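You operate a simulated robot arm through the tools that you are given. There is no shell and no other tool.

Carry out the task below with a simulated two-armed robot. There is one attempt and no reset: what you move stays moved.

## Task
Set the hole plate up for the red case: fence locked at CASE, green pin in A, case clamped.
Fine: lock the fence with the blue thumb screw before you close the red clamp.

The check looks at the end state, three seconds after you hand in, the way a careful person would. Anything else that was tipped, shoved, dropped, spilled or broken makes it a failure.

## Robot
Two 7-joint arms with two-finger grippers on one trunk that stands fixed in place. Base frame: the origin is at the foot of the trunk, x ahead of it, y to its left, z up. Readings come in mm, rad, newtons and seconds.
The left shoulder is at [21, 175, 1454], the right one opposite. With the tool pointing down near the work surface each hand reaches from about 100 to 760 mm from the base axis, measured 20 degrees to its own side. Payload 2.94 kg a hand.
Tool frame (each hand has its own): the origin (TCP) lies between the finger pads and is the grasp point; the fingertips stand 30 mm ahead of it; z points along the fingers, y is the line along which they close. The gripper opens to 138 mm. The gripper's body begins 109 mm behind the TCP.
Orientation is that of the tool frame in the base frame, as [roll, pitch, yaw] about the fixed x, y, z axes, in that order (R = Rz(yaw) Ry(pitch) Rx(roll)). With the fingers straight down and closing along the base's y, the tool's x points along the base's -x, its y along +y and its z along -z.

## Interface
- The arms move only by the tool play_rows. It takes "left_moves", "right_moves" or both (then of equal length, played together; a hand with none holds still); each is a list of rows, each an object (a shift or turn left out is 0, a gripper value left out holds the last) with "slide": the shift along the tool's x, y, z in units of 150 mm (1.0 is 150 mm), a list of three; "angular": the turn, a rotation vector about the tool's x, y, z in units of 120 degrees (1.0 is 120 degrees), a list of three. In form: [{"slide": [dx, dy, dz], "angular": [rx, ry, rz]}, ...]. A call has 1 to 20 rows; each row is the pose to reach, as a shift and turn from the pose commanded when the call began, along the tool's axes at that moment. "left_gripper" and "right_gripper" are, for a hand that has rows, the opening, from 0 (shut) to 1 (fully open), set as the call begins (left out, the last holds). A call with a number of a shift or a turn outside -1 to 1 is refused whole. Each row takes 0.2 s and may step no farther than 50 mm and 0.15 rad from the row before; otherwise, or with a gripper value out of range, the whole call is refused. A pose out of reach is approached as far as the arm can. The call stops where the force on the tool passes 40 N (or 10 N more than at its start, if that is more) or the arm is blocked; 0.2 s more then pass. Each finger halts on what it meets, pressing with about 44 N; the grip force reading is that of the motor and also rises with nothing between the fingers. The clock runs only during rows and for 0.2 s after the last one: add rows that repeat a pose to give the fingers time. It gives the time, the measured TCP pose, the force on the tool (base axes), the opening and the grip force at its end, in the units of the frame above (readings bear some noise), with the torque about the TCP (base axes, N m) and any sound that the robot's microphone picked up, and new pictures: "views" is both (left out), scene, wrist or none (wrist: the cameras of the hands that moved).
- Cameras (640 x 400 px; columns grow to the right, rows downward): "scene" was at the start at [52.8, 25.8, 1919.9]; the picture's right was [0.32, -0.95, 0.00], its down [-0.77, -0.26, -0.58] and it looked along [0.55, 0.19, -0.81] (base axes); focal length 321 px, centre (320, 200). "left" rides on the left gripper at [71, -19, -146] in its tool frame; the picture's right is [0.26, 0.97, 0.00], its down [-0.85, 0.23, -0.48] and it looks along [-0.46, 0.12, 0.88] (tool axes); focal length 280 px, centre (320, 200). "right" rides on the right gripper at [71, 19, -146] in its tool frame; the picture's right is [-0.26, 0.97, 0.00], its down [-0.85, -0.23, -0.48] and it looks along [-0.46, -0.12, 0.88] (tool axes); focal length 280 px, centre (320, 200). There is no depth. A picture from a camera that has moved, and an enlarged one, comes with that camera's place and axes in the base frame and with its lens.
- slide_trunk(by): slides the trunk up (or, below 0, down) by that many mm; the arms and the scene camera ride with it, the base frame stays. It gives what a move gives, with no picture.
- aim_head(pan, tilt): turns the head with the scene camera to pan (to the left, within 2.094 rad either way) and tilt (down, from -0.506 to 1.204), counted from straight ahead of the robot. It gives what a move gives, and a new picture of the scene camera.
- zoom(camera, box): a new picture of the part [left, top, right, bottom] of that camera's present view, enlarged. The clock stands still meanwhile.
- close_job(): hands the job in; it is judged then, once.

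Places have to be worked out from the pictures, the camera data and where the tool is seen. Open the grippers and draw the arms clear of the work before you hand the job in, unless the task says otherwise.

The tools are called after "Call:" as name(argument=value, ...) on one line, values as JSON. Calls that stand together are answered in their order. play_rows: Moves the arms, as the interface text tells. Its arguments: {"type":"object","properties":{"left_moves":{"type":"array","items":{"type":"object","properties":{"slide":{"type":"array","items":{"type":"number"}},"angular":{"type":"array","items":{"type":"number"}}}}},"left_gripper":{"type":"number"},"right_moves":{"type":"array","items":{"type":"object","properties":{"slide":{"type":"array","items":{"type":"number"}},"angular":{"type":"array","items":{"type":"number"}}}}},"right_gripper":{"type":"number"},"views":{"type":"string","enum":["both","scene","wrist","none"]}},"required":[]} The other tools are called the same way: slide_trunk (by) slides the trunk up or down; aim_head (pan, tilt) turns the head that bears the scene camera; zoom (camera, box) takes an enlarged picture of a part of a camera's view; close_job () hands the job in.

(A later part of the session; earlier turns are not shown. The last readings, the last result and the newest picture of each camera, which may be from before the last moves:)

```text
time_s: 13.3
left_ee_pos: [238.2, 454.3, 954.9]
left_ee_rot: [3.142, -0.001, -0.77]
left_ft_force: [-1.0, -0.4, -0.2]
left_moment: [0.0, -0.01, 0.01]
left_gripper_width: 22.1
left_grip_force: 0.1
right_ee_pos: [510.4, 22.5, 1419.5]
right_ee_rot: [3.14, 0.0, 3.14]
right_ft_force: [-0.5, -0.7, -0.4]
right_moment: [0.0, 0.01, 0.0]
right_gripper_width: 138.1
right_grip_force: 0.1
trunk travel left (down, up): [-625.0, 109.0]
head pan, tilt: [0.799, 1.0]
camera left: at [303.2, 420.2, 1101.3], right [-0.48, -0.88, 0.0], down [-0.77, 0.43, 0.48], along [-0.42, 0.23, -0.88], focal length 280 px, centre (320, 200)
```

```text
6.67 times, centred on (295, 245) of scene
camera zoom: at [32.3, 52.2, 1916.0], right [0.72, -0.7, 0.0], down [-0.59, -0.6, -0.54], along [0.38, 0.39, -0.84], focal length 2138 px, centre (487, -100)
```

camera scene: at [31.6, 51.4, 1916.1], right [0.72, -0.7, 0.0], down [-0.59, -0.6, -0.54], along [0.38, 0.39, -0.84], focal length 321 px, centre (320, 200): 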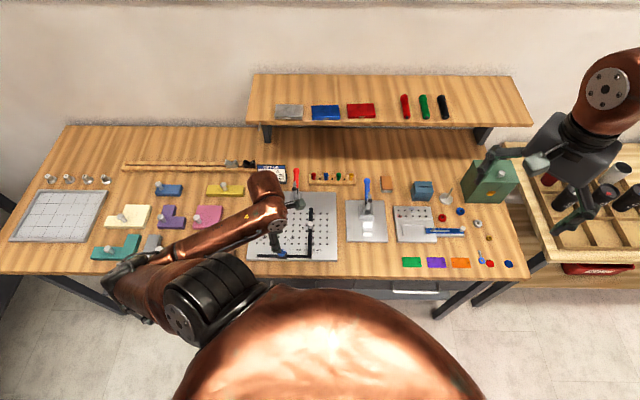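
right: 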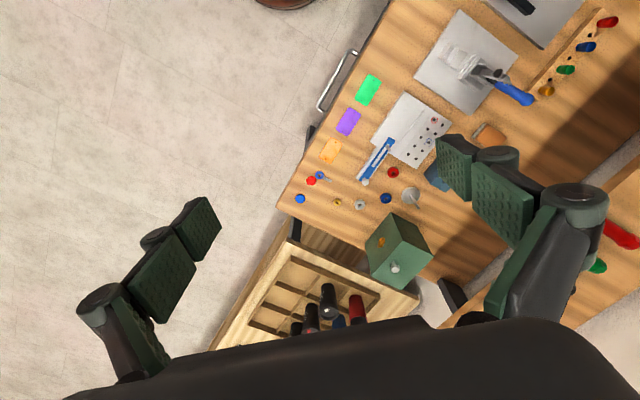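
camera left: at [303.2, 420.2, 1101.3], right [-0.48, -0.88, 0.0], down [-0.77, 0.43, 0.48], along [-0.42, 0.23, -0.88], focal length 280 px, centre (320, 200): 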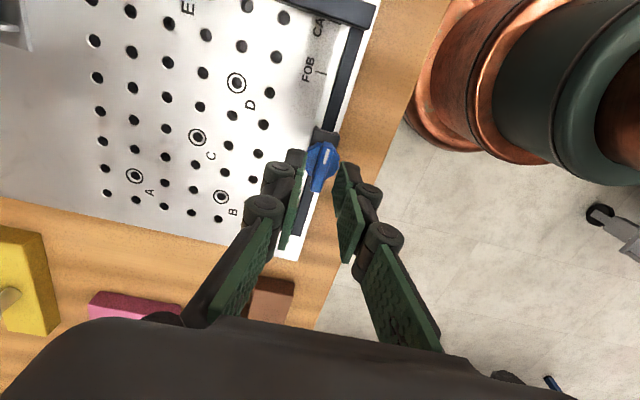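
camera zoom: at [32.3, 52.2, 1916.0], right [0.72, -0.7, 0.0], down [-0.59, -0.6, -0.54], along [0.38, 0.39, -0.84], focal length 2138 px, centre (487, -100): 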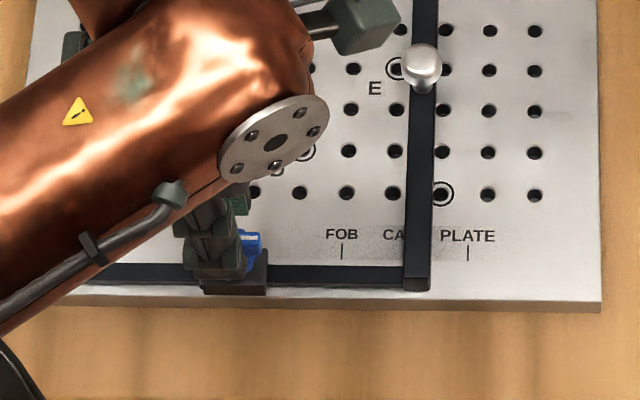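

The fingers straddle the wing symmetrically, tips at about z=925. I'll descend 7 mm, then close on the wing.

Call:
play_rows(left_moves=[{"slide": [0.01, 0, 0.03]}, {"slide": [0.01, 0, 0.047]}], views="none")

Call:
play_rows(left_moves=[{"slide": [0, 0, 0]}, {"slide": [0, 0, 0]}, {"slide": [0, 0, 0]}], left_gripper=0.0, views="wrist")

Call:
zoom(camera="left", box=[260, 120, 380, 220])

```text
time_s: 13.9
left_ee_pos: [241.6, 453.1, 948.2]
left_ee_rot: [-3.141, -0.001, -0.772]
left_ft_force: [0.0, 0.5, 0.1]
left_moment: [0.02, 0.0, -0.01]
left_gripper_width: 22.2
left_grip_force: 0.0
right_ee_pos: [508.4, 23.4, 1418.8]
right_ee_rot: [3.139, 0.001, -3.141]
right_ft_force: [-0.3, -0.6, 0.0]
right_moment: [-0.01, 0.03, 0.01]
right_gripper_width: 138.0
right_grip_force: 0.0
trunk travel left (down, up): [-625.0, 109.0]
head pan, tilt: [0.799, 1.0]
```

```text
time_s: 14.7
left_ee_pos: [240.4, 452.9, 947.5]
left_ee_rot: [3.14, -0.001, -0.771]
left_ft_force: [-3.5, -3.1, -4.0]
left_moment: [0.01, 0.16, -0.43]
left_gripper_width: 8.1
left_grip_force: 36.0
right_ee_pos: [509.6, 21.9, 1419.6]
right_ee_rot: [3.141, 0.0, -3.141]
right_ft_force: [-0.3, 0.3, -0.1]
right_moment: [-0.05, 0.01, -0.02]
right_gripper_width: 138.1
right_grip_force: 0.0
trunk travel left (down, up): [-625.0, 109.0]
head pan, tilt: [0.799, 1.0]
camera left: at [304.1, 418.6, 1094.0], right [-0.48, -0.87, 0.0], down [-0.77, 0.43, 0.48], along [-0.42, 0.23, -0.88], focal length 280 px, centre (320, 200)
```

left: 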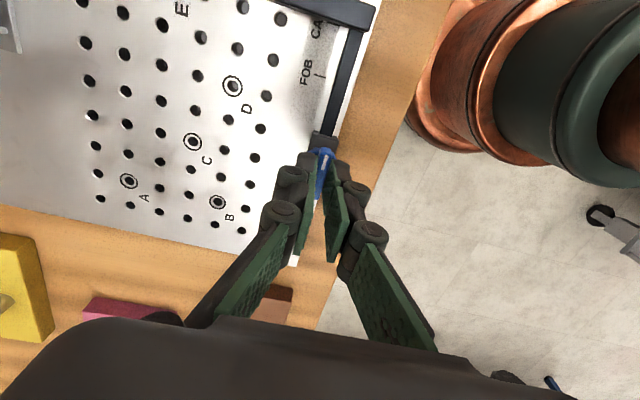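

```text
4.00 times, centred on (320, 170) of left
camera zoom: at [304.1, 418.6, 1094.0], right [-0.48, -0.87, 0.0], down [-0.77, 0.43, 0.48], along [-0.42, 0.23, -0.88], focal length 1122 px, centre (320, 320)
```

zoom: 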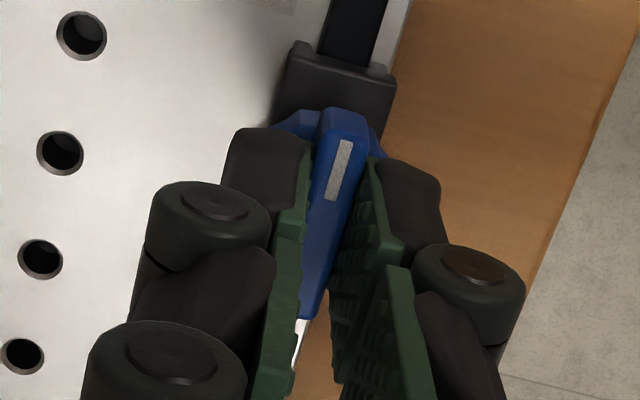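

The wing is gripped (8.1 mm wide). I'll turn it clockwise (positive tool-z) by about 30° and watch the torque.

Call:
play_rows(left_moves=[{"angular": [0, 0, 0.0625]}, {"angular": [0, 0, 0.125]}, {"angular": [0, 0, 0.1875]}, {"angular": [0, 0, 0.25]}], views="wrist")

Call:
zoom(camera="left", box=[260, 120, 380, 220])

```text
time_s: 15.7
left_ee_pos: [240.5, 451.6, 947.5]
left_ee_rot: [3.139, -0.003, -1.298]
left_ft_force: [-4.4, -7.3, -10.4]
left_moment: [0.11, 0.17, -0.01]
left_gripper_width: 7.9
left_grip_force: 35.9
right_ee_pos: [509.7, 22.7, 1419.2]
right_ee_rot: [3.14, -0.001, -3.142]
right_ft_force: [0.7, -0.6, -0.5]
right_moment: [-0.02, 0.0, 0.01]
right_gripper_width: 137.9
right_grip_force: 0.1
trunk travel left (down, up): [-625.0, 109.0]
head pan, tilt: [0.799, 1.0]
camera left: at [277.4, 391.1, 1094.0], right [-0.86, -0.51, 0.0], down [-0.45, 0.76, 0.48], along [-0.25, 0.41, -0.88], focal length 280 px, centre (320, 200)
```

left: 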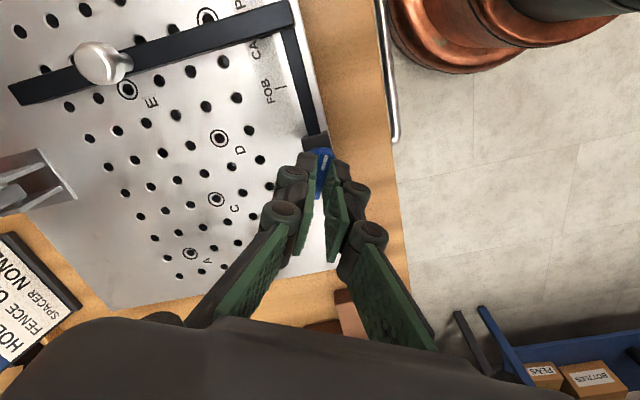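

```text
4.00 times, centred on (320, 170) of left
camera zoom: at [277.4, 391.1, 1094.0], right [-0.86, -0.51, 0.0], down [-0.45, 0.76, 0.48], along [-0.25, 0.41, -0.88], focal length 1122 px, centre (320, 320)
```

zoom: 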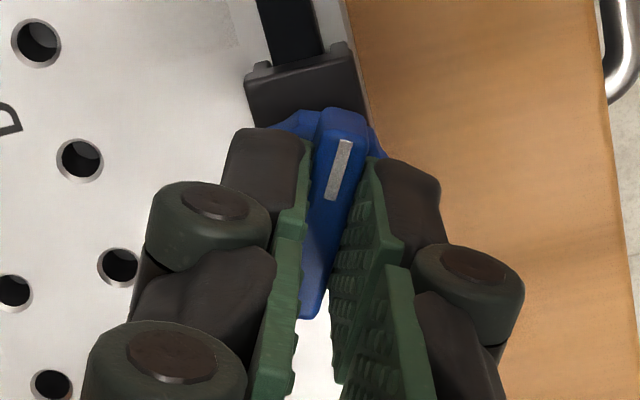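

The screw turned 30° with the hand with almost no torque. I'll continue clockwise by another 60° in steps, watching for a stop or click.

Call:
play_rows(left_moves=[{"angular": [0, 0, 0.0625], "slide": [0, 0, 0.002]}, {"angular": [0, 0, 0.125], "slide": [0, 0, 0.004]}, {"angular": [0, 0, 0.1875], "slide": [0, 0, 0.006]}, {"angular": [0, 0, 0.25], "slide": [0, 0, 0.006]}, {"angular": [0, 0, 0.3125], "slide": [0, 0, 0.006]}, {"angular": [0, 0, 0.375], "slide": [0, 0, 0.006]}, {"angular": [0, 0, 0.4375], "slide": [0, 0, 0.006]}, {"angular": [0, 0, 0.5], "slide": [0, 0, 0.006]}], views="wrist")

Call:
zoom(camera="left", box=[260, 120, 380, 220])

```text
time_s: 17.5
left_ee_pos: [240.8, 452.3, 947.7]
left_ee_rot: [3.141, 0.001, -2.344]
left_ft_force: [-9.8, -2.2, 10.0]
left_moment: [-0.36, 0.58, 0.0]
left_gripper_width: 7.6
left_grip_force: 35.5
right_ee_pos: [507.7, 23.2, 1418.8]
right_ee_rot: [3.139, 0.003, -3.142]
right_ft_force: [-0.3, 0.7, -0.4]
right_moment: [-0.02, 0.0, 0.01]
right_gripper_width: 138.2
right_grip_force: 0.1
trunk travel left (down, up): [-625.0, 109.0]
head pan, tilt: [0.799, 1.0]
camera left: at [203.2, 389.7, 1093.8], right [-0.87, 0.49, 0.0], down [0.43, 0.77, 0.48], along [0.23, 0.42, -0.88], focal length 280 px, centre (320, 200)
```

left: 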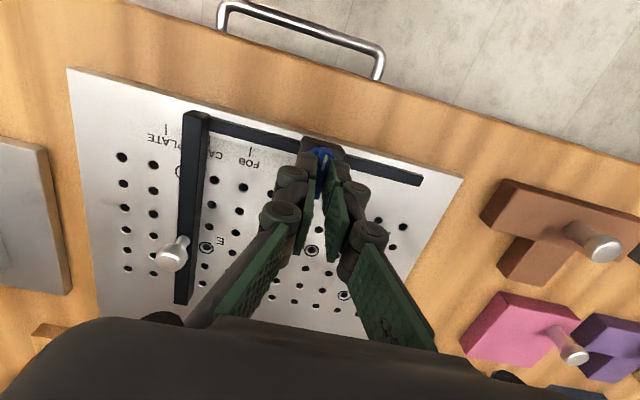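

```text
4.00 times, centred on (320, 170) of left
camera zoom: at [203.2, 389.7, 1093.8], right [-0.87, 0.49, 0.0], down [0.43, 0.77, 0.48], along [0.23, 0.42, -0.88], focal length 1122 px, centre (320, 320)
```

zoom: 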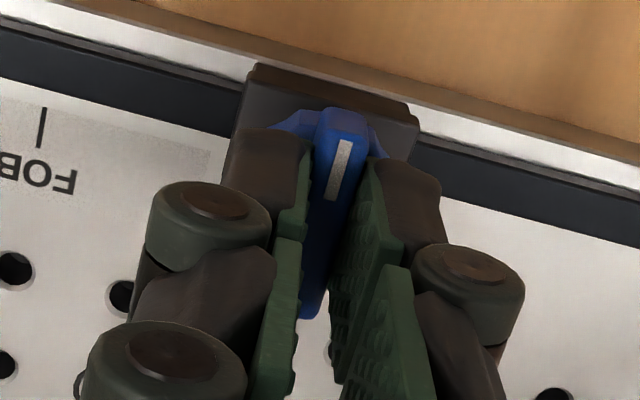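

90° of turn and still no resisting torque or click. I'll continue clockwise.

Call:
play_rows(left_moves=[{"angular": [0, 0, 0.0625], "slide": [0, 0, -0.003]}, {"angular": [0, 0, 0.125], "slide": [0, 0, -0.003]}, {"angular": [0, 0, 0.1875], "slide": [0, 0, -0.003]}, {"angular": [0, 0, 0.25], "slide": [0, 0, -0.003]}], views="wrist")

Call:
zoom(camera="left", box=[260, 120, 380, 220])

```text
time_s: 18.5
left_ee_pos: [239.6, 453.2, 946.7]
left_ee_rot: [-3.139, 0.0, -2.868]
left_ft_force: [-9.2, -2.9, 0.2]
left_moment: [-0.03, -0.07, -0.01]
left_gripper_width: 7.8
left_grip_force: 35.6
right_ee_pos: [508.6, 22.4, 1420.6]
right_ee_rot: [3.14, 0.002, 3.141]
right_ft_force: [-1.2, 0.5, 0.7]
right_moment: [0.0, -0.01, -0.03]
right_gripper_width: 138.1
right_grip_force: 0.0
trunk travel left (down, up): [-625.0, 109.0]
head pan, tilt: [0.799, 1.0]
camera left: at [176.1, 416.6, 1094.0], right [-0.51, 0.86, 0.0], down [0.75, 0.45, 0.48], along [0.41, 0.24, -0.88], focal length 280 px, centre (320, 200)
```

left: 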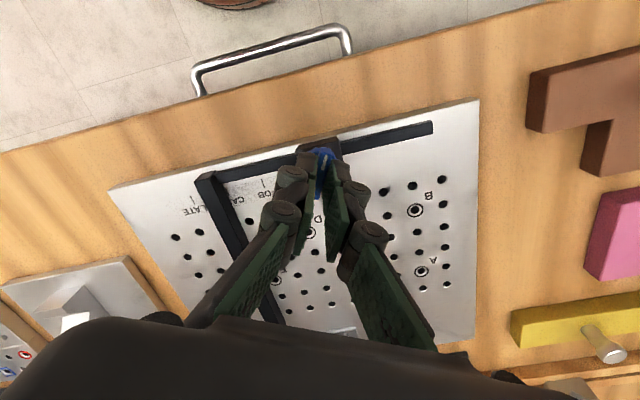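

```text
4.00 times, centred on (320, 170) of left
camera zoom: at [176.1, 416.6, 1094.0], right [-0.51, 0.86, 0.0], down [0.75, 0.45, 0.48], along [0.41, 0.24, -0.88], focal length 1122 px, centre (320, 320)
```

zoom: 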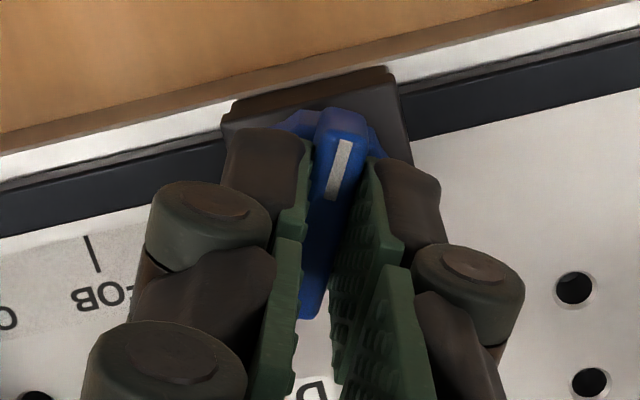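

120° and still free. I'll continue clockwise in larger increments.

Call:
play_rows(left_moves=[{"angular": [0, 0, 0.0625]}, {"angular": [0, 0, 0.125]}, {"angular": [0, 0, 0.1875]}, {"angular": [0, 0, 0.25]}, {"angular": [0, 0, 0.3125]}, {"angular": [0, 0, 0.375]}], views="both")

Call:
zoom(camera="left", box=[260, 120, 380, 220])

```text
time_s: 19.9
left_ee_pos: [246.2, 452.1, 948.4]
left_ee_rot: [3.139, 0.007, 2.63]
left_ft_force: [14.1, -2.6, 12.0]
left_moment: [-0.13, -0.03, 1.44]
left_gripper_width: 25.7
left_grip_force: 45.4
right_ee_pos: [510.8, 21.3, 1419.7]
right_ee_rot: [3.139, 0.001, -3.141]
right_ft_force: [-0.6, 0.2, 0.2]
right_moment: [-0.01, -0.01, -0.01]
right_gripper_width: 138.0
right_grip_force: 0.1
trunk travel left (down, up): [-625.0, 109.0]
head pan, tilt: [0.799, 1.0]
camera scene: at [34.0, 50.3, 1916.1], right [0.72, -0.7, 0.0], down [-0.59, -0.6, -0.54], along [0.38, 0.39, -0.84], focal length 321 px, centre (320, 200)
camera left: at [172.1, 470.9, 1094.8], right [0.24, 0.97, 0.0], down [0.85, -0.21, 0.48], along [0.47, -0.12, -0.88], focal length 280 px, centre (320, 200)
```

scene: 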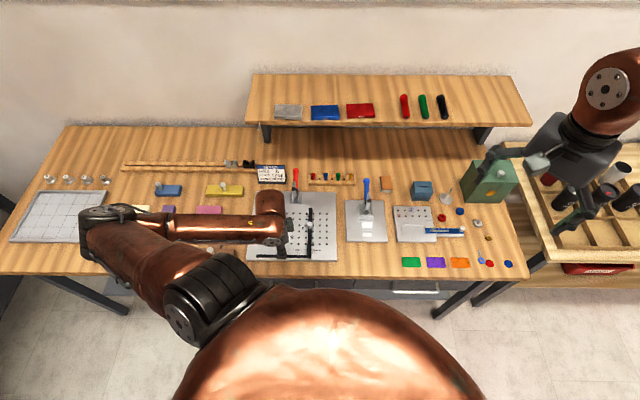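
left: 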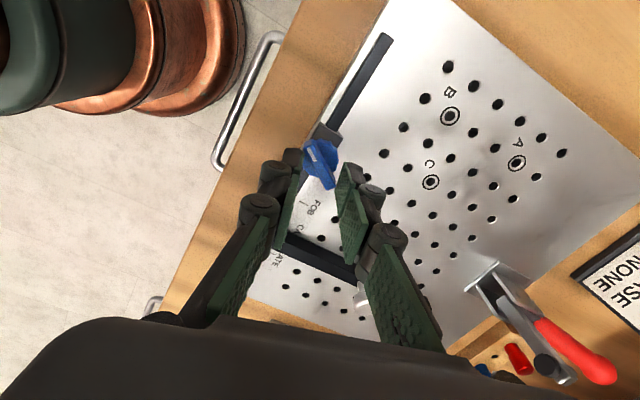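

```text
4.00 times, centred on (320, 170) of left
camera zoom: at [172.1, 470.9, 1094.8], right [0.24, 0.97, 0.0], down [0.85, -0.21, 0.48], along [0.47, -0.12, -0.88], focal length 1122 px, centre (320, 320)
```

zoom: 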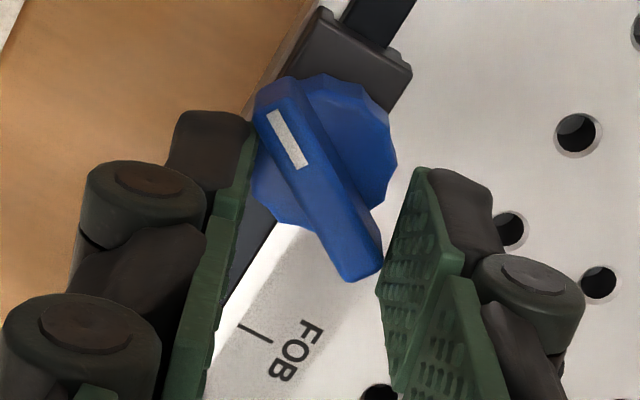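

The screw hit its end stop: torque rose to 1.44 N·m and the wing stopped while my fingers spread around it. I'll open the gripper to release it gently and then check the screw and the fence.

Call:
play_rows(left_moves=[{"slide": [0, 0, 0]}, {"slide": [0, 0, 0]}, {"slide": [0, 0, 0]}], left_gripper=0.36, views="none")

Call:
play_rows(left_moves=[{"slide": [0, 0, -0.2]}, {"slide": [0, 0, -0.4]}], views="both")

Call:
zoom(camera="left", box=[260, 80, 380, 180])

Call:
zoom(camera="scene", box=[270, 235, 325, 270])

```text
time_s: 20.7
left_ee_pos: [241.7, 453.2, 947.3]
left_ee_rot: [3.142, 0.0, 2.632]
left_ft_force: [0.6, -0.7, 0.6]
left_moment: [0.0, -0.01, -0.05]
left_gripper_width: 49.8
left_grip_force: 0.1
right_ee_pos: [508.6, 22.9, 1419.3]
right_ee_rot: [3.14, -0.001, -3.141]
right_ft_force: [-0.5, -0.3, -1.4]
right_moment: [0.0, -0.01, 0.01]
right_gripper_width: 137.9
right_grip_force: 0.1
trunk travel left (down, up): [-625.0, 109.0]
head pan, tilt: [0.799, 1.0]
```

```text
time_s: 21.3
left_ee_pos: [239.7, 453.1, 1009.0]
left_ee_rot: [-3.14, 0.002, 2.634]
left_ft_force: [0.6, -0.2, 0.3]
left_moment: [0.0, 0.02, 0.0]
left_gripper_width: 49.7
left_grip_force: 0.1
right_ee_pos: [510.4, 23.7, 1418.9]
right_ee_rot: [3.14, 0.0, 3.142]
right_ft_force: [0.3, -0.7, 0.3]
right_moment: [-0.03, 0.01, -0.02]
right_gripper_width: 138.2
right_grip_force: 0.2
trunk travel left (down, up): [-625.0, 109.0]
head pan, tilt: [0.799, 1.0]
camera scene: at [32.1, 51.8, 1916.0], right [0.72, -0.7, 0.0], down [-0.59, -0.6, -0.54], along [0.38, 0.39, -0.84], focal length 321 px, centre (320, 200)
camera left: at [168.6, 472.4, 1154.4], right [0.24, 0.97, 0.0], down [0.85, -0.21, 0.48], along [0.46, -0.12, -0.88], focal length 280 px, centre (320, 200)
```

scene: 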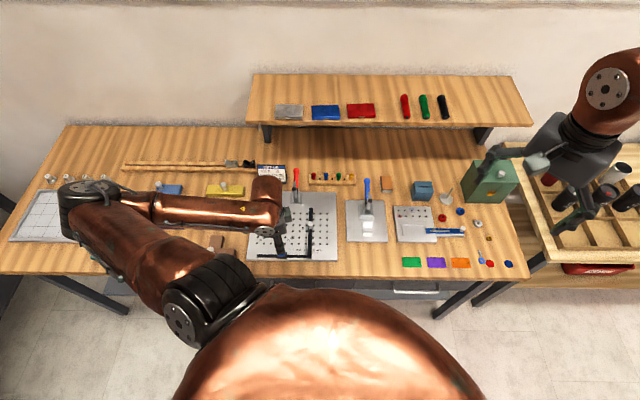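
left: 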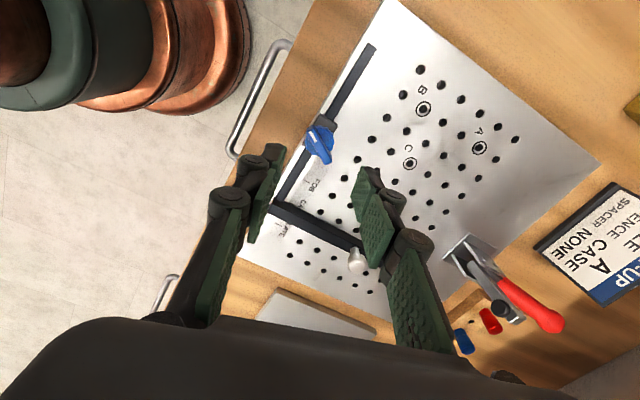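

```text
4.00 times, centred on (320, 130) of left
camera zoom: at [168.6, 472.4, 1154.4], right [0.24, 0.97, 0.0], down [0.85, -0.21, 0.48], along [0.46, -0.12, -0.88], focal length 1122 px, centre (320, 480)
```

zoom: 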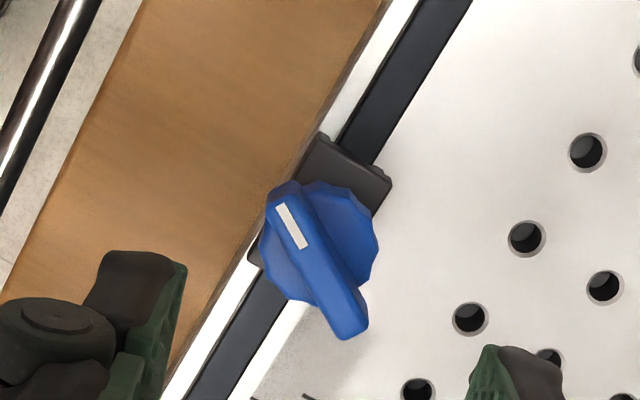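

```text
11.43 times, centred on (298, 252) of scene
camera zoom: at [32.1, 51.8, 1916.0], right [0.72, -0.7, 0.0], down [-0.59, -0.6, -0.54], along [0.38, 0.39, -0.84], focal length 3666 px, centre (577, -400)
```

zoom: 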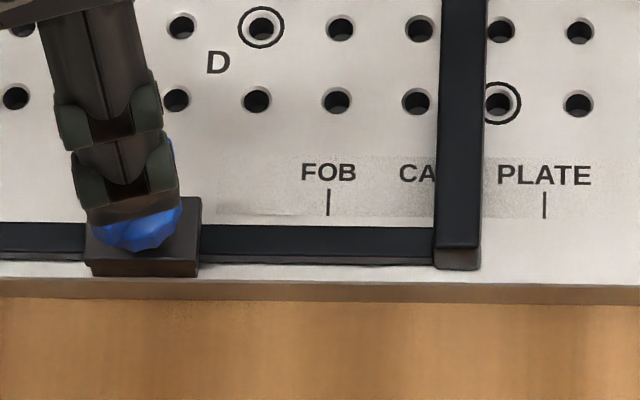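

The screw has turned about 124° clockwise to a hard stop, and the fence has not moved. I'll test the lock by re-gripping the fence knob and nudging it lightly, moving above the knob first.

Call:
play_rows(left_moves=[{"slide": [-0.089, 0.0544, 0], "angular": [0, 0, -0.0693]}, {"slide": [-0.178, 0.109, 0], "angular": [0, 0, -0.1386]}, {"slide": [-0.267, 0.163, 0], "angular": [0, 0, -0.2079]}, {"slide": [-0.357, 0.218, 0], "angular": [0, 0, -0.2772]}, {"slide": [-0.446, 0.272, 0], "angular": [0, 0, -0.3464]}, {"slide": [-0.535, 0.327, 0], "angular": [0, 0, -0.4157]}, {"slide": [-0.624, 0.381, 0], "angular": [0, 0, -0.485]}, {"slide": [-0.713, 0.436, 0], "angular": [0, 0, -0.5543]}, {"slide": [-0.8024, 0.49, 0], "angular": [0, 0, -0.6236]}], left_gripper=0.36, views="both")

Call:
zoom(camera="scene", box=[255, 235, 335, 275])

```text
time_s: 23.3
left_ee_pos: [382.2, 458.4, 1006.9]
left_ee_rot: [-3.141, 0.001, -2.342]
left_ft_force: [0.1, 0.0, 0.6]
left_moment: [0.01, 0.02, 0.03]
left_gripper_width: 50.0
left_grip_force: 0.1
right_ee_pos: [509.3, 22.6, 1418.6]
right_ee_rot: [3.14, 0.0, 3.142]
right_ft_force: [0.4, 0.4, 0.0]
right_moment: [0.0, 0.04, -0.01]
right_gripper_width: 137.9
right_grip_force: 0.2
trunk travel left (down, up): [-625.0, 109.0]
head pan, tilt: [0.799, 1.0]
camera scene: at [33.3, 52.0, 1916.0], right [0.72, -0.7, 0.0], down [-0.59, -0.6, -0.54], along [0.38, 0.39, -0.84], focal length 321 px, centre (320, 200)
camera left: at [346.3, 395.8, 1153.3], right [-0.87, 0.48, 0.0], down [0.43, 0.77, 0.48], along [0.23, 0.42, -0.88], focal length 280 px, centre (320, 200)
```

scene: 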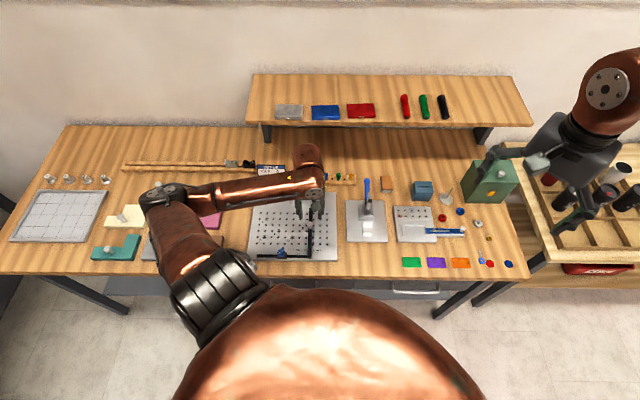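
left: 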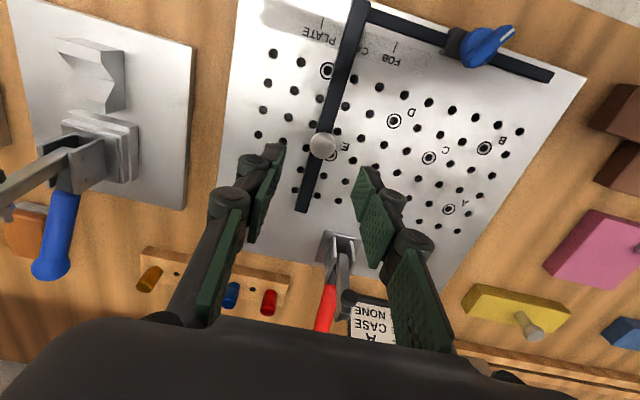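

```text
8.00 times, centred on (295, 255) of scene
camera zoom: at [33.3, 52.0, 1916.0], right [0.72, -0.7, 0.0], down [-0.59, -0.6, -0.54], along [0.38, 0.39, -0.84], focal length 2566 px, centre (520, -240)
```

zoom: 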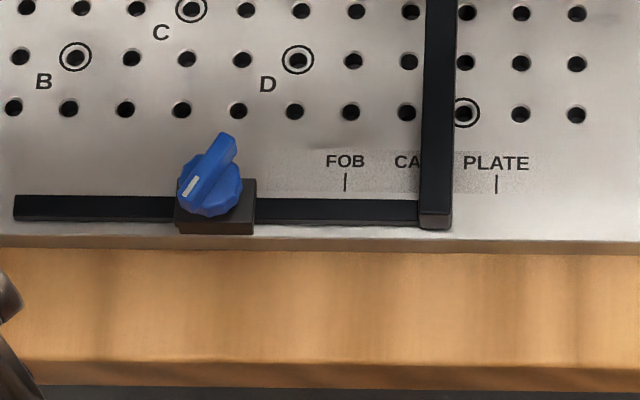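

The screw's mark now points about 124° clockwise from its start. I'll descend onto the fence knob, grip it, and nudge about 2 mm to see whether it is locked.

Call:
play_rows(left_moves=[{"slide": [0.004, 0.006, 0.18]}, {"slide": [0.004, 0.006, 0.36]}, {"slide": [0.004, 0.006, 0.546]}], views="none")

Call:
play_rows(left_moves=[{"slide": [0, 0, 0]}, {"slide": [0, 0, 0]}, {"slide": [0, 0, 0]}, {"slide": [0, 0, 0]}], left_gripper=0.1, views="none")

Call:
zoom(camera="scene", box=[270, 235, 325, 270])

```text
time_s: 24.1
left_ee_pos: [380.0, 459.0, 925.7]
left_ee_rot: [3.141, 0.001, -2.344]
left_ft_force: [-1.1, 0.6, -0.8]
left_moment: [0.04, -0.03, -0.02]
left_gripper_width: 49.8
left_grip_force: 0.1
right_ee_pos: [509.1, 23.5, 1419.5]
right_ee_rot: [-3.141, 0.0, 3.141]
right_ft_force: [0.3, -0.2, 1.4]
right_moment: [0.02, -0.01, -0.02]
right_gripper_width: 138.0
right_grip_force: 0.1
trunk travel left (down, up): [-625.0, 109.0]
head pan, tilt: [0.799, 1.0]
```

```text
time_s: 25.1
left_ee_pos: [381.3, 459.8, 924.3]
left_ee_rot: [3.141, -0.001, -2.345]
left_ft_force: [-1.6, 0.7, -3.9]
left_moment: [0.2, -0.09, 0.05]
left_gripper_width: 20.3
left_grip_force: 44.5
right_ee_pos: [510.4, 24.0, 1419.9]
right_ee_rot: [3.138, 0.0, -3.141]
right_ft_force: [0.9, 0.3, 0.3]
right_moment: [-0.02, 0.03, 0.02]
right_gripper_width: 138.1
right_grip_force: 0.1
trunk travel left (down, up): [-625.0, 109.0]
head pan, tilt: [0.799, 1.0]
```

```text
11.43 times, centred on (298, 252) of scene
camera zoom: at [32.3, 52.5, 1916.0], right [0.72, -0.7, 0.0], down [-0.59, -0.6, -0.54], along [0.38, 0.39, -0.84], focal length 3666 px, centre (577, -400)
```

zoom: 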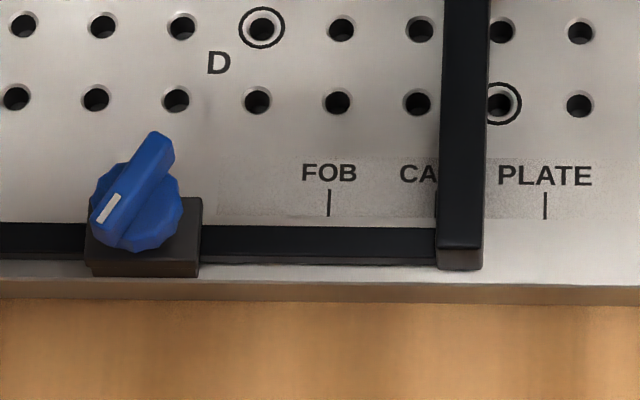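

The grip settled without noticeable force, so I'll zoom in more to see the exact edge position versus the tick.

Call:
zoom(camera="scene", box=[302, 247, 314, 258])

Call:
zoom(camera="left", box=[325, 0, 395, 60])

```text
16.00 times, centred on (308, 252) of scene
camera zoom: at [32.3, 52.5, 1916.0], right [0.72, -0.7, 0.0], down [-0.59, -0.6, -0.54], along [0.38, 0.39, -0.84], focal length 5132 px, centre (512, -640)
```

zoom: 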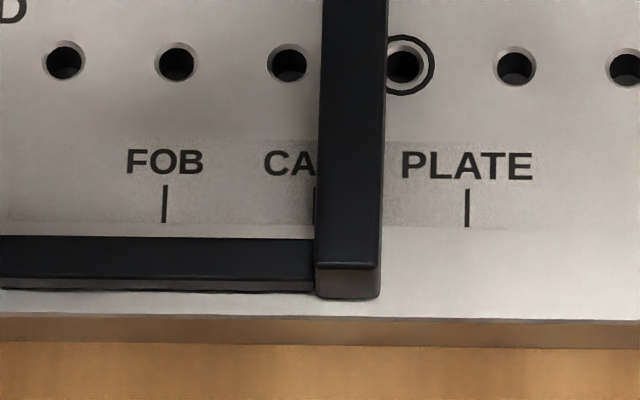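

```text
6.67 times, centred on (360, 30) of left
camera zoom: at [344.1, 396.4, 1071.4], right [-0.87, 0.49, 0.0], down [0.43, 0.77, 0.48], along [0.23, 0.42, -0.88], focal length 1869 px, centre (53, 1333)
```

zoom: 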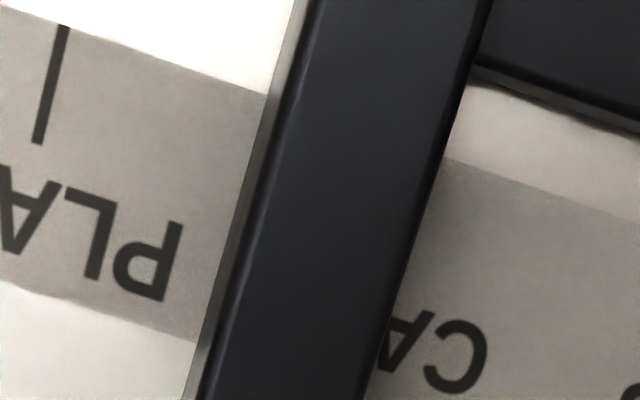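

The fence face is within about 1 mm of the CASE tick. I'll nudge 2 mm toward -s and read the force.

Call:
play_rows(left_moves=[{"slide": [0, 0.007, 0]}, {"slide": [0, 0.0133, 0]}, {"slide": [0, 0.0133, 0]}], views="none")

Call:
zoom(camera="scene", box=[302, 247, 314, 258])

```text
time_s: 25.9
left_ee_pos: [381.4, 459.5, 924.1]
left_ee_rot: [-3.141, -0.001, -2.344]
left_ft_force: [0.7, -3.6, -10.9]
left_moment: [0.1, -0.26, -0.02]
left_gripper_width: 20.4
left_grip_force: 45.3
right_ee_pos: [510.5, 23.5, 1420.4]
right_ee_rot: [3.141, 0.0, 3.141]
right_ft_force: [0.1, 0.4, -0.1]
right_moment: [-0.01, 0.01, 0.0]
right_gripper_width: 138.2
right_grip_force: 0.1
trunk travel left (down, up): [-625.0, 109.0]
head pan, tilt: [0.799, 1.0]
```

```text
16.00 times, centred on (308, 252) of scene
camera zoom: at [33.3, 52.5, 1915.9], right [0.72, -0.7, 0.0], down [-0.59, -0.6, -0.54], along [0.38, 0.39, -0.84], focal length 5132 px, centre (512, -640)
```

zoom: 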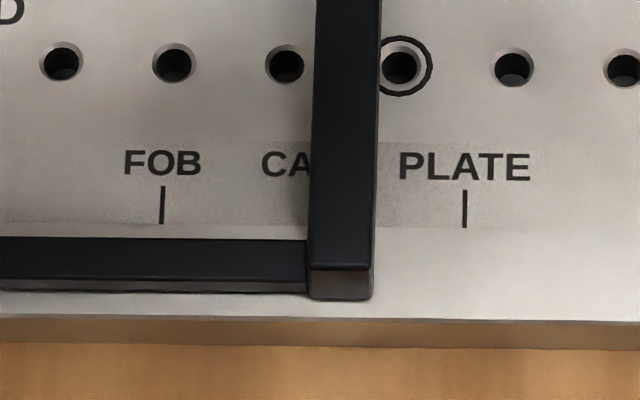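

The fence moved about 1.2 mm with only about 3 N, so it may not be locked. I'll confirm with a 4 mm nudge the other way; the fence can be re-set afterwards.

Call:
play_rows(left_moves=[{"slide": [0, -0.013, 0]}, {"slide": [0, -0.027, 0]}, {"slide": [0, -0.027, 0]}], views="none")

Call:
zoom(camera="scene", box=[302, 247, 314, 258])

```text
time_s: 26.7
left_ee_pos: [381.0, 458.9, 925.6]
left_ee_rot: [3.136, -0.002, -2.344]
left_ft_force: [-9.5, 4.5, -10.1]
left_moment: [0.05, 0.35, 0.21]
left_gripper_width: 20.5
left_grip_force: 45.1
right_ee_pos: [508.8, 24.0, 1419.4]
right_ee_rot: [-3.141, 0.001, -3.141]
right_ft_force: [-1.5, 0.0, -0.7]
right_moment: [0.02, 0.02, 0.02]
right_gripper_width: 138.1
right_grip_force: 0.1
trunk travel left (down, up): [-625.0, 109.0]
head pan, tilt: [0.799, 1.0]
```

```text
16.00 times, centred on (308, 252) of scene
camera zoom: at [31.2, 53.7, 1916.0], right [0.72, -0.7, 0.0], down [-0.59, -0.6, -0.54], along [0.38, 0.39, -0.84], focal length 5132 px, centre (512, -640)
```

zoom: 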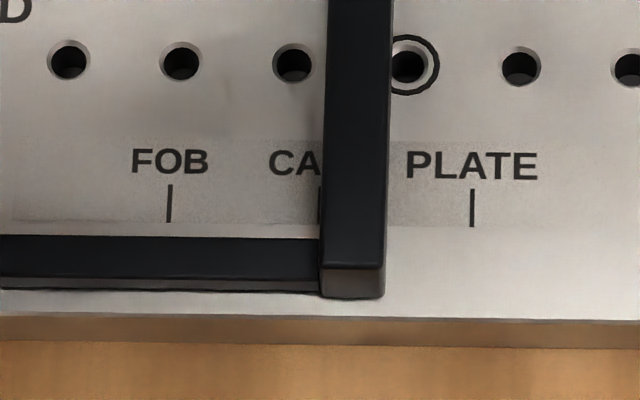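

The hand barely moved under 10 N while I commanded 4 mm, and the fence shifted only about ±0.6 mm elastically, so it is locked near the CASE tick. I'll undo the nudge, release the knob, and lift away.

Call:
play_rows(left_moves=[{"slide": [0, 0.0133, 0]}, {"slide": [0, 0.0133, 0]}], views="none")

Call:
play_rows(left_moves=[{"slide": [0, 0, 0]}, {"slide": [0, 0, 0]}, {"slide": [0, 0, 0]}, {"slide": [0, 0, 0]}], left_gripper=0.4, views="none")

Call:
zoom(camera="scene", box=[302, 247, 314, 258])

Call:
zoom(camera="left", box=[325, 0, 395, 60])

```text
time_s: 27.3
left_ee_pos: [380.9, 458.7, 924.5]
left_ee_rot: [-3.14, 0.0, -2.345]
left_ft_force: [-5.3, 0.0, -12.4]
left_moment: [0.04, 0.07, 0.07]
left_gripper_width: 20.7
left_grip_force: 45.0
right_ee_pos: [509.9, 23.2, 1419.2]
right_ee_rot: [-3.142, -0.001, 3.14]
right_ft_force: [0.5, -0.7, -0.6]
right_moment: [0.01, 0.02, -0.01]
right_gripper_width: 138.1
right_grip_force: 0.1
trunk travel left (down, up): [-625.0, 109.0]
head pan, tilt: [0.799, 1.0]
```

```text
time_s: 28.3
left_ee_pos: [382.0, 458.5, 925.8]
left_ee_rot: [-3.141, 0.001, -2.344]
left_ft_force: [0.0, 0.9, -0.2]
left_moment: [0.01, 0.0, 0.02]
left_gripper_width: 55.4
left_grip_force: 0.3
right_ee_pos: [508.9, 24.3, 1418.8]
right_ee_rot: [3.14, 0.001, 3.141]
right_ft_force: [1.0, -0.2, 0.1]
right_moment: [0.05, 0.02, 0.0]
right_gripper_width: 137.9
right_grip_force: 0.1
trunk travel left (down, up): [-625.0, 109.0]
head pan, tilt: [0.799, 1.0]
```

```text
16.00 times, centred on (308, 252) of scene
camera zoom: at [32.4, 52.2, 1916.0], right [0.72, -0.7, 0.0], down [-0.59, -0.6, -0.54], along [0.38, 0.39, -0.84], focal length 5132 px, centre (512, -640)
```

zoom: 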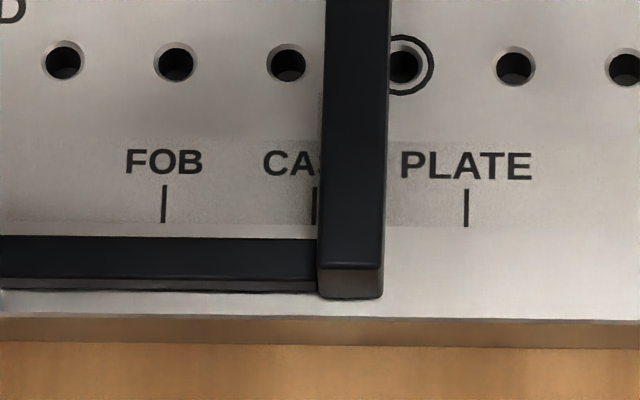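

```text
6.67 times, centred on (360, 30) of left
camera zoom: at [344.4, 395.9, 1072.1], right [-0.87, 0.49, 0.0], down [0.43, 0.77, 0.48], along [0.23, 0.42, -0.88], focal length 1869 px, centre (53, 1333)
```

zoom: 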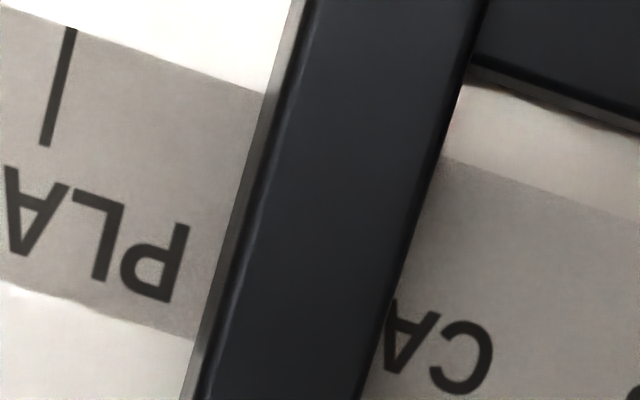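

The lock holds but the fence crept under my test load and now sits about 1.7 mm to the right of the tick. I'll re-grip the knob and press it gently back toward -s.

Call:
play_rows(left_moves=[{"slide": [0, 0.005, 0]}, {"slide": [0, 0.01, 0]}, {"slide": [0, 0.01, 0]}, {"slide": [0, 0.01, 0]}, {"slide": [0, 0.02, 0]}, {"slide": [0, 0.02, 0]}, {"slide": [0, 0.02, 0]}], left_gripper=0.1, views="none")

Call:
zoom(camera="scene", box=[302, 247, 314, 258])

```text
time_s: 29.9
left_ee_pos: [379.5, 460.5, 924.5]
left_ee_rot: [-3.141, -0.001, -2.344]
left_ft_force: [1.8, -3.5, -2.2]
left_moment: [-0.19, 0.04, -0.06]
left_gripper_width: 20.3
left_grip_force: 44.9
right_ee_pos: [508.5, 23.9, 1420.6]
right_ee_rot: [3.141, 0.0, 3.141]
right_ft_force: [0.1, -0.3, 0.4]
right_moment: [0.0, -0.04, 0.03]
right_gripper_width: 137.9
right_grip_force: 0.1
trunk travel left (down, up): [-625.0, 109.0]
head pan, tilt: [0.799, 1.0]
```

```text
16.00 times, centred on (308, 252) of scene
camera zoom: at [32.9, 51.5, 1916.0], right [0.72, -0.7, 0.0], down [-0.59, -0.6, -0.54], along [0.38, 0.39, -0.84], focal length 5132 px, centre (512, -640)
```

zoom: 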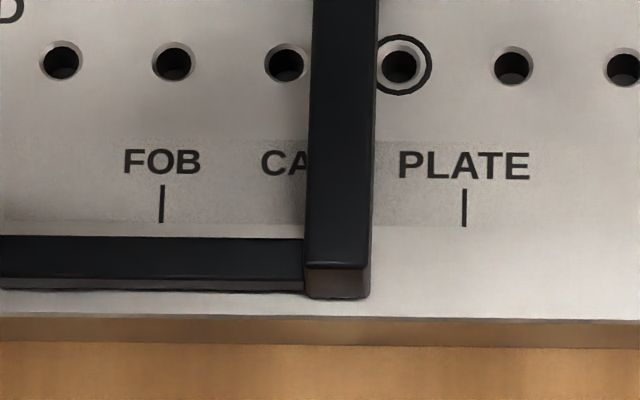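

It moved back about 2.4 mm with under 4 N, which is suspiciously easy. I'll do a more decisive test with an 8 mm pull in +s, watching force and motion.

Call:
play_rows(left_moves=[{"slide": [0, -0.013, 0]}, {"slide": [0, -0.027, 0]}, {"slide": [0, -0.04, 0]}, {"slide": [0, -0.053, 0]}, {"slide": [0, -0.053, 0]}, {"slide": [0, -0.053, 0]}], views="none")

Call:
zoom(camera="scene", box=[302, 247, 314, 258])

```text
time_s: 31.3
left_ee_pos: [383.4, 455.7, 925.2]
left_ee_rot: [-3.138, 0.0, -2.345]
left_ft_force: [-14.5, 5.2, 3.6]
left_moment: [0.78, -0.11, 0.05]
left_gripper_width: 20.1
left_grip_force: 44.7
right_ee_pos: [507.6, 24.3, 1419.7]
right_ee_rot: [3.139, 0.002, 3.141]
right_ft_force: [0.0, 0.3, 0.1]
right_moment: [0.0, -0.01, -0.01]
right_gripper_width: 137.8
right_grip_force: 0.1
trunk travel left (down, up): [-625.0, 109.0]
head pan, tilt: [0.799, 1.0]
```

```text
16.00 times, centred on (308, 252) of scene
camera zoom: at [30.1, 52.9, 1916.0], right [0.72, -0.7, 0.0], down [-0.59, -0.6, -0.54], along [0.38, 0.39, -0.84], focal length 5132 px, centre (512, -640)
```

zoom: 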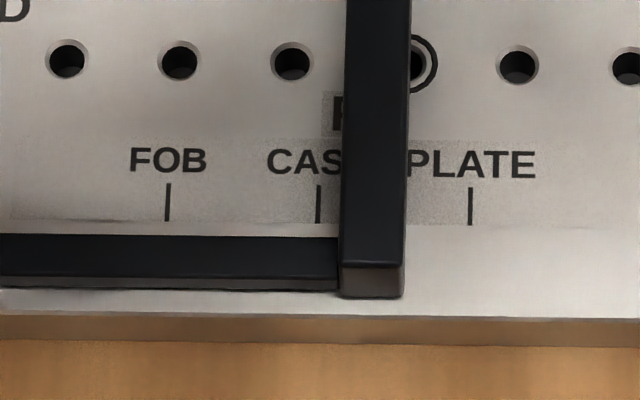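

The fence can be dragged, but now needs about 14 N versus about 2 N before, so the screw adds friction but I need to understand how much. I'll move the fence back toward CASE and read the sliding force in the other direction.

Call:
play_rows(left_moves=[{"slide": [0, 0.013, 0]}, {"slide": [0, 0.027, 0]}, {"slide": [0, 0.04, 0]}, {"slide": [0, 0.05, 0]}], views="none")

Call:
zoom(camera="scene", box=[302, 247, 314, 258])

```text
time_s: 32.3
left_ee_pos: [383.2, 458.6, 926.3]
left_ee_rot: [-3.137, -0.002, -2.346]
left_ft_force: [12.5, -14.1, -10.2]
left_moment: [-0.36, -0.21, -0.13]
left_gripper_width: 20.7
left_grip_force: 45.5
right_ee_pos: [511.9, 23.3, 1418.0]
right_ee_rot: [3.14, -0.002, 3.141]
right_ft_force: [-0.2, 0.2, 0.0]
right_moment: [0.0, -0.01, 0.02]
right_gripper_width: 138.2
right_grip_force: 0.0
trunk travel left (down, up): [-625.0, 109.0]
head pan, tilt: [0.799, 1.0]
```

```text
16.00 times, centred on (308, 252) of scene
camera zoom: at [35.5, 50.6, 1915.9], right [0.72, -0.7, 0.0], down [-0.59, -0.6, -0.54], along [0.38, 0.39, -0.84], focal length 5132 px, centre (512, -640)
```

zoom: 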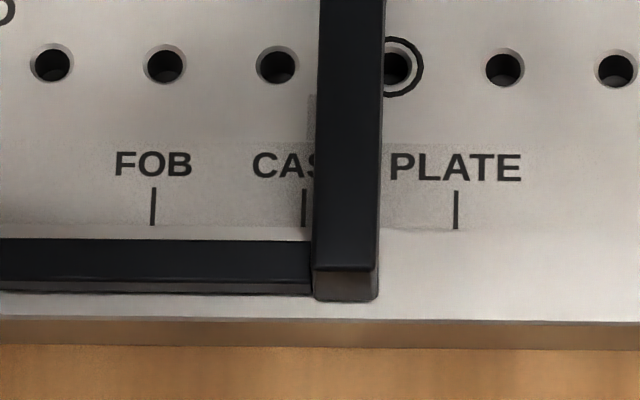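

The locked fence now resists at about 19 N, versus 2–3 N before, so the screw is indeed tightening it. The fence sits about 2.9 mm right of the tick, so I'll push it slowly back onto the line against that friction.

Call:
play_rows(left_moves=[{"slide": [0, 0.007, 0]}, {"slide": [0, 0.013, 0]}, {"slide": [0, 0.02, 0]}, {"slide": [0, 0.02, 0]}], views="none")

Call:
zoom(camera="scene", box=[302, 247, 314, 258])

```text
time_s: 33.3
left_ee_pos: [376.0, 462.0, 925.5]
left_ee_rot: [3.138, 0.0, -2.344]
left_ft_force: [4.7, -9.8, -2.0]
left_moment: [-0.57, 0.04, -0.15]
left_gripper_width: 20.3
left_grip_force: 45.1
right_ee_pos: [509.1, 22.4, 1418.9]
right_ee_rot: [3.14, -0.001, -3.14]
right_ft_force: [0.2, -0.4, -0.4]
right_moment: [0.03, 0.0, 0.0]
right_gripper_width: 137.8
right_grip_force: 0.1
trunk travel left (down, up): [-625.0, 109.0]
head pan, tilt: [0.799, 1.0]
```

```text
16.00 times, centred on (308, 252) of scene
camera zoom: at [33.2, 50.7, 1916.1], right [0.72, -0.7, 0.0], down [-0.59, -0.6, -0.54], along [0.38, 0.39, -0.84], focal length 5132 px, centre (512, -640)
```

zoom: 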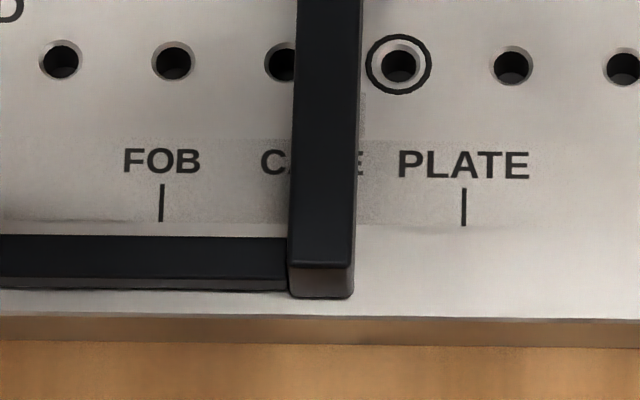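

The fence stick-slipped past the line, to about 4 mm left, so positioning under the lock isn't practical. I'll release, go back to the screw, loosen it, set the fence, then re-tighten.

Call:
play_rows(left_moves=[{"slide": [0, 0, 0]}, {"slide": [0, 0, 0]}, {"slide": [0, 0, 0]}], left_gripper=0.4, views="none")

Call:
play_rows(left_moves=[{"slide": [0, 0, -0.27]}, {"slide": [0, 0, -0.53]}, {"slide": [0.114, 0.103, -0.53], "angular": [0, 0, 0.0475]}, {"slide": [0.227, 0.207, -0.53], "angular": [0, 0, 0.095]}, {"slide": [0.34, 0.31, -0.53], "angular": [0, 0, 0.1425]}, {"slide": [0.454, 0.413, -0.53], "angular": [0, 0, 0.19]}, {"slide": [0.567, 0.517, -0.53], "angular": [0, 0, 0.2375]}, {"slide": [0.681, 0.62, -0.53], "angular": [0, 0, 0.285]}], left_gripper=0.18, views="wrist")

Call:
zoom(camera="left", box=[260, 80, 380, 180])

```text
time_s: 34.1
left_ee_pos: [377.1, 462.8, 924.4]
left_ee_rot: [3.141, 0.0, -2.344]
left_ft_force: [0.1, -0.3, 0.5]
left_moment: [0.01, 0.01, -0.01]
left_gripper_width: 55.3
left_grip_force: 0.1
right_ee_pos: [509.8, 22.9, 1420.9]
right_ee_rot: [3.14, 0.0, 3.141]
right_ft_force: [-0.1, 0.0, -0.6]
right_moment: [0.01, -0.03, 0.02]
right_gripper_width: 138.2
right_grip_force: 0.1
trunk travel left (down, up): [-625.0, 109.0]
head pan, tilt: [0.799, 1.0]
```

```text
time_s: 35.9
left_ee_pos: [238.1, 453.5, 1005.4]
left_ee_rot: [3.14, 0.002, -2.943]
left_ft_force: [0.0, -0.1, -0.1]
left_moment: [0.0, -0.03, -0.04]
left_gripper_width: 24.8
left_grip_force: 0.0
right_ee_pos: [509.1, 23.3, 1419.5]
right_ee_rot: [3.14, 0.002, 3.141]
right_ft_force: [-0.7, 0.6, -0.1]
right_moment: [-0.02, -0.01, 0.01]
right_gripper_width: 137.9
right_grip_force: 0.1
trunk travel left (down, up): [-625.0, 109.0]
head pan, tilt: [0.799, 1.0]
camera left: at [172.1, 422.4, 1151.8], right [-0.45, 0.89, 0.0], down [0.79, 0.39, 0.48], along [0.43, 0.21, -0.88], focal length 280 px, centre (320, 200)
```

left: 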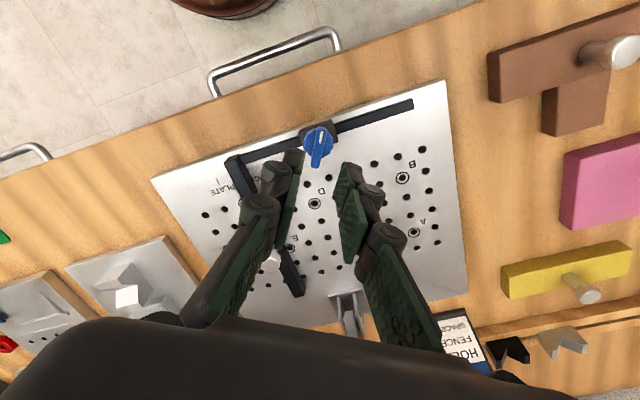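

```text
4.00 times, centred on (320, 130) of left
camera zoom: at [172.1, 422.4, 1151.8], right [-0.45, 0.89, 0.0], down [0.79, 0.39, 0.48], along [0.43, 0.21, -0.88], focal length 1122 px, centre (320, 480)
```

zoom: 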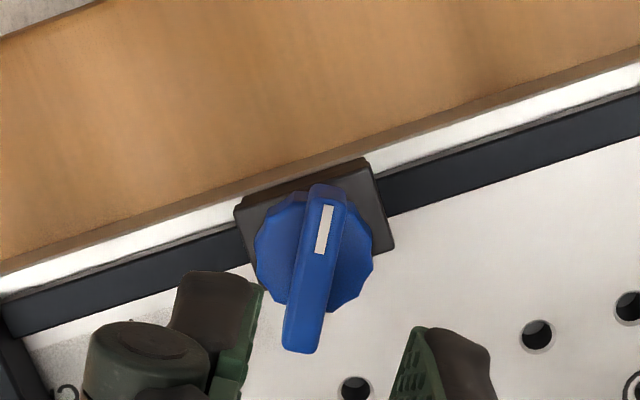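

The wing is directly below, rotated about 120–122° from its start. I'll align 5° more, descend, and grip the wing.

Call:
play_rows(left_moves=[{"slide": [0, 0, 0.13], "angular": [0, 0, -0.02]}, {"slide": [0, 0, 0.26], "angular": [0, 0, -0.042]}, {"slide": [0, 0, 0.386], "angular": [0, 0, -0.042]}], views="none")

Call:
play_rows(left_moves=[{"slide": [0, 0, 0]}, {"slide": [0, 0, 0]}, {"slide": [0, 0, 0]}], left_gripper=0.0, views="wrist")

Call:
zoom(camera="left", box=[260, 120, 380, 220])

```text
time_s: 36.7
left_ee_pos: [240.5, 454.9, 947.8]
left_ee_rot: [3.141, -0.002, -2.852]
left_ft_force: [0.3, 1.2, 0.0]
left_moment: [-0.01, -0.03, -0.02]
left_gripper_width: 24.8
left_grip_force: 0.0
right_ee_pos: [509.7, 22.6, 1418.0]
right_ee_rot: [3.139, -0.001, -3.141]
right_ft_force: [-0.1, -0.2, 0.4]
right_moment: [-0.03, 0.01, 0.05]
right_gripper_width: 137.9
right_grip_force: 0.1
trunk travel left (down, up): [-625.0, 109.0]
head pan, tilt: [0.799, 1.0]
```

```text
time_s: 37.5
left_ee_pos: [240.5, 452.9, 947.3]
left_ee_rot: [3.141, -0.001, -2.853]
left_ft_force: [1.6, -8.7, -8.3]
left_moment: [-0.17, -0.3, 0.01]
left_gripper_width: 7.6
left_grip_force: 36.0
right_ee_pos: [509.8, 22.1, 1419.5]
right_ee_rot: [3.139, 0.0, 3.141]
right_ft_force: [-0.2, 0.1, 0.1]
right_moment: [0.01, -0.02, -0.04]
right_gripper_width: 138.2
right_grip_force: 0.2
trunk travel left (down, up): [-625.0, 109.0]
head pan, tilt: [0.799, 1.0]
camera left: at [176.3, 415.9, 1093.4], right [-0.53, 0.85, 0.0], down [0.75, 0.46, 0.47], along [0.41, 0.25, -0.88], focal length 280 px, centre (320, 200)
```

left: 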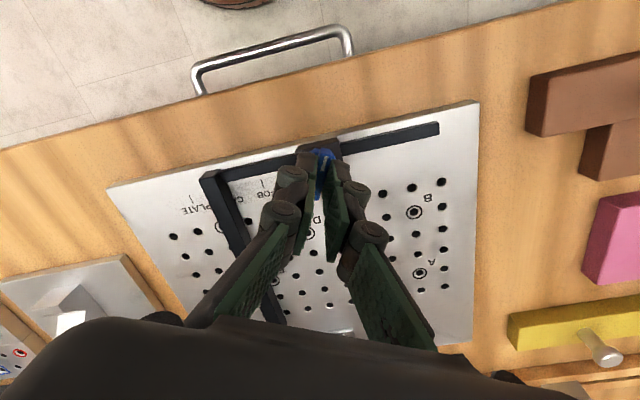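

```text
4.00 times, centred on (320, 170) of left
camera zoom: at [176.3, 415.9, 1093.4], right [-0.53, 0.85, 0.0], down [0.75, 0.46, 0.47], along [0.41, 0.25, -0.88], focal length 1122 px, centre (320, 320)
```

zoom: 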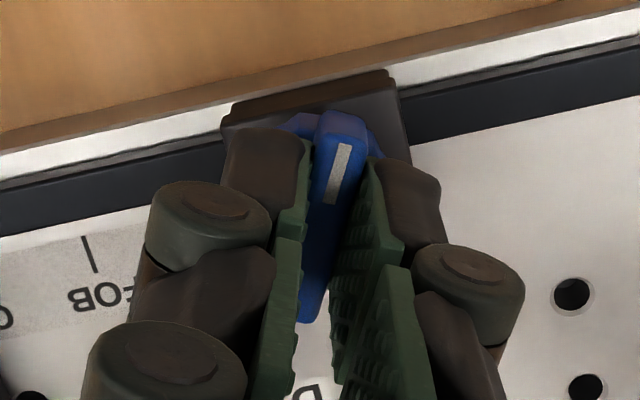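

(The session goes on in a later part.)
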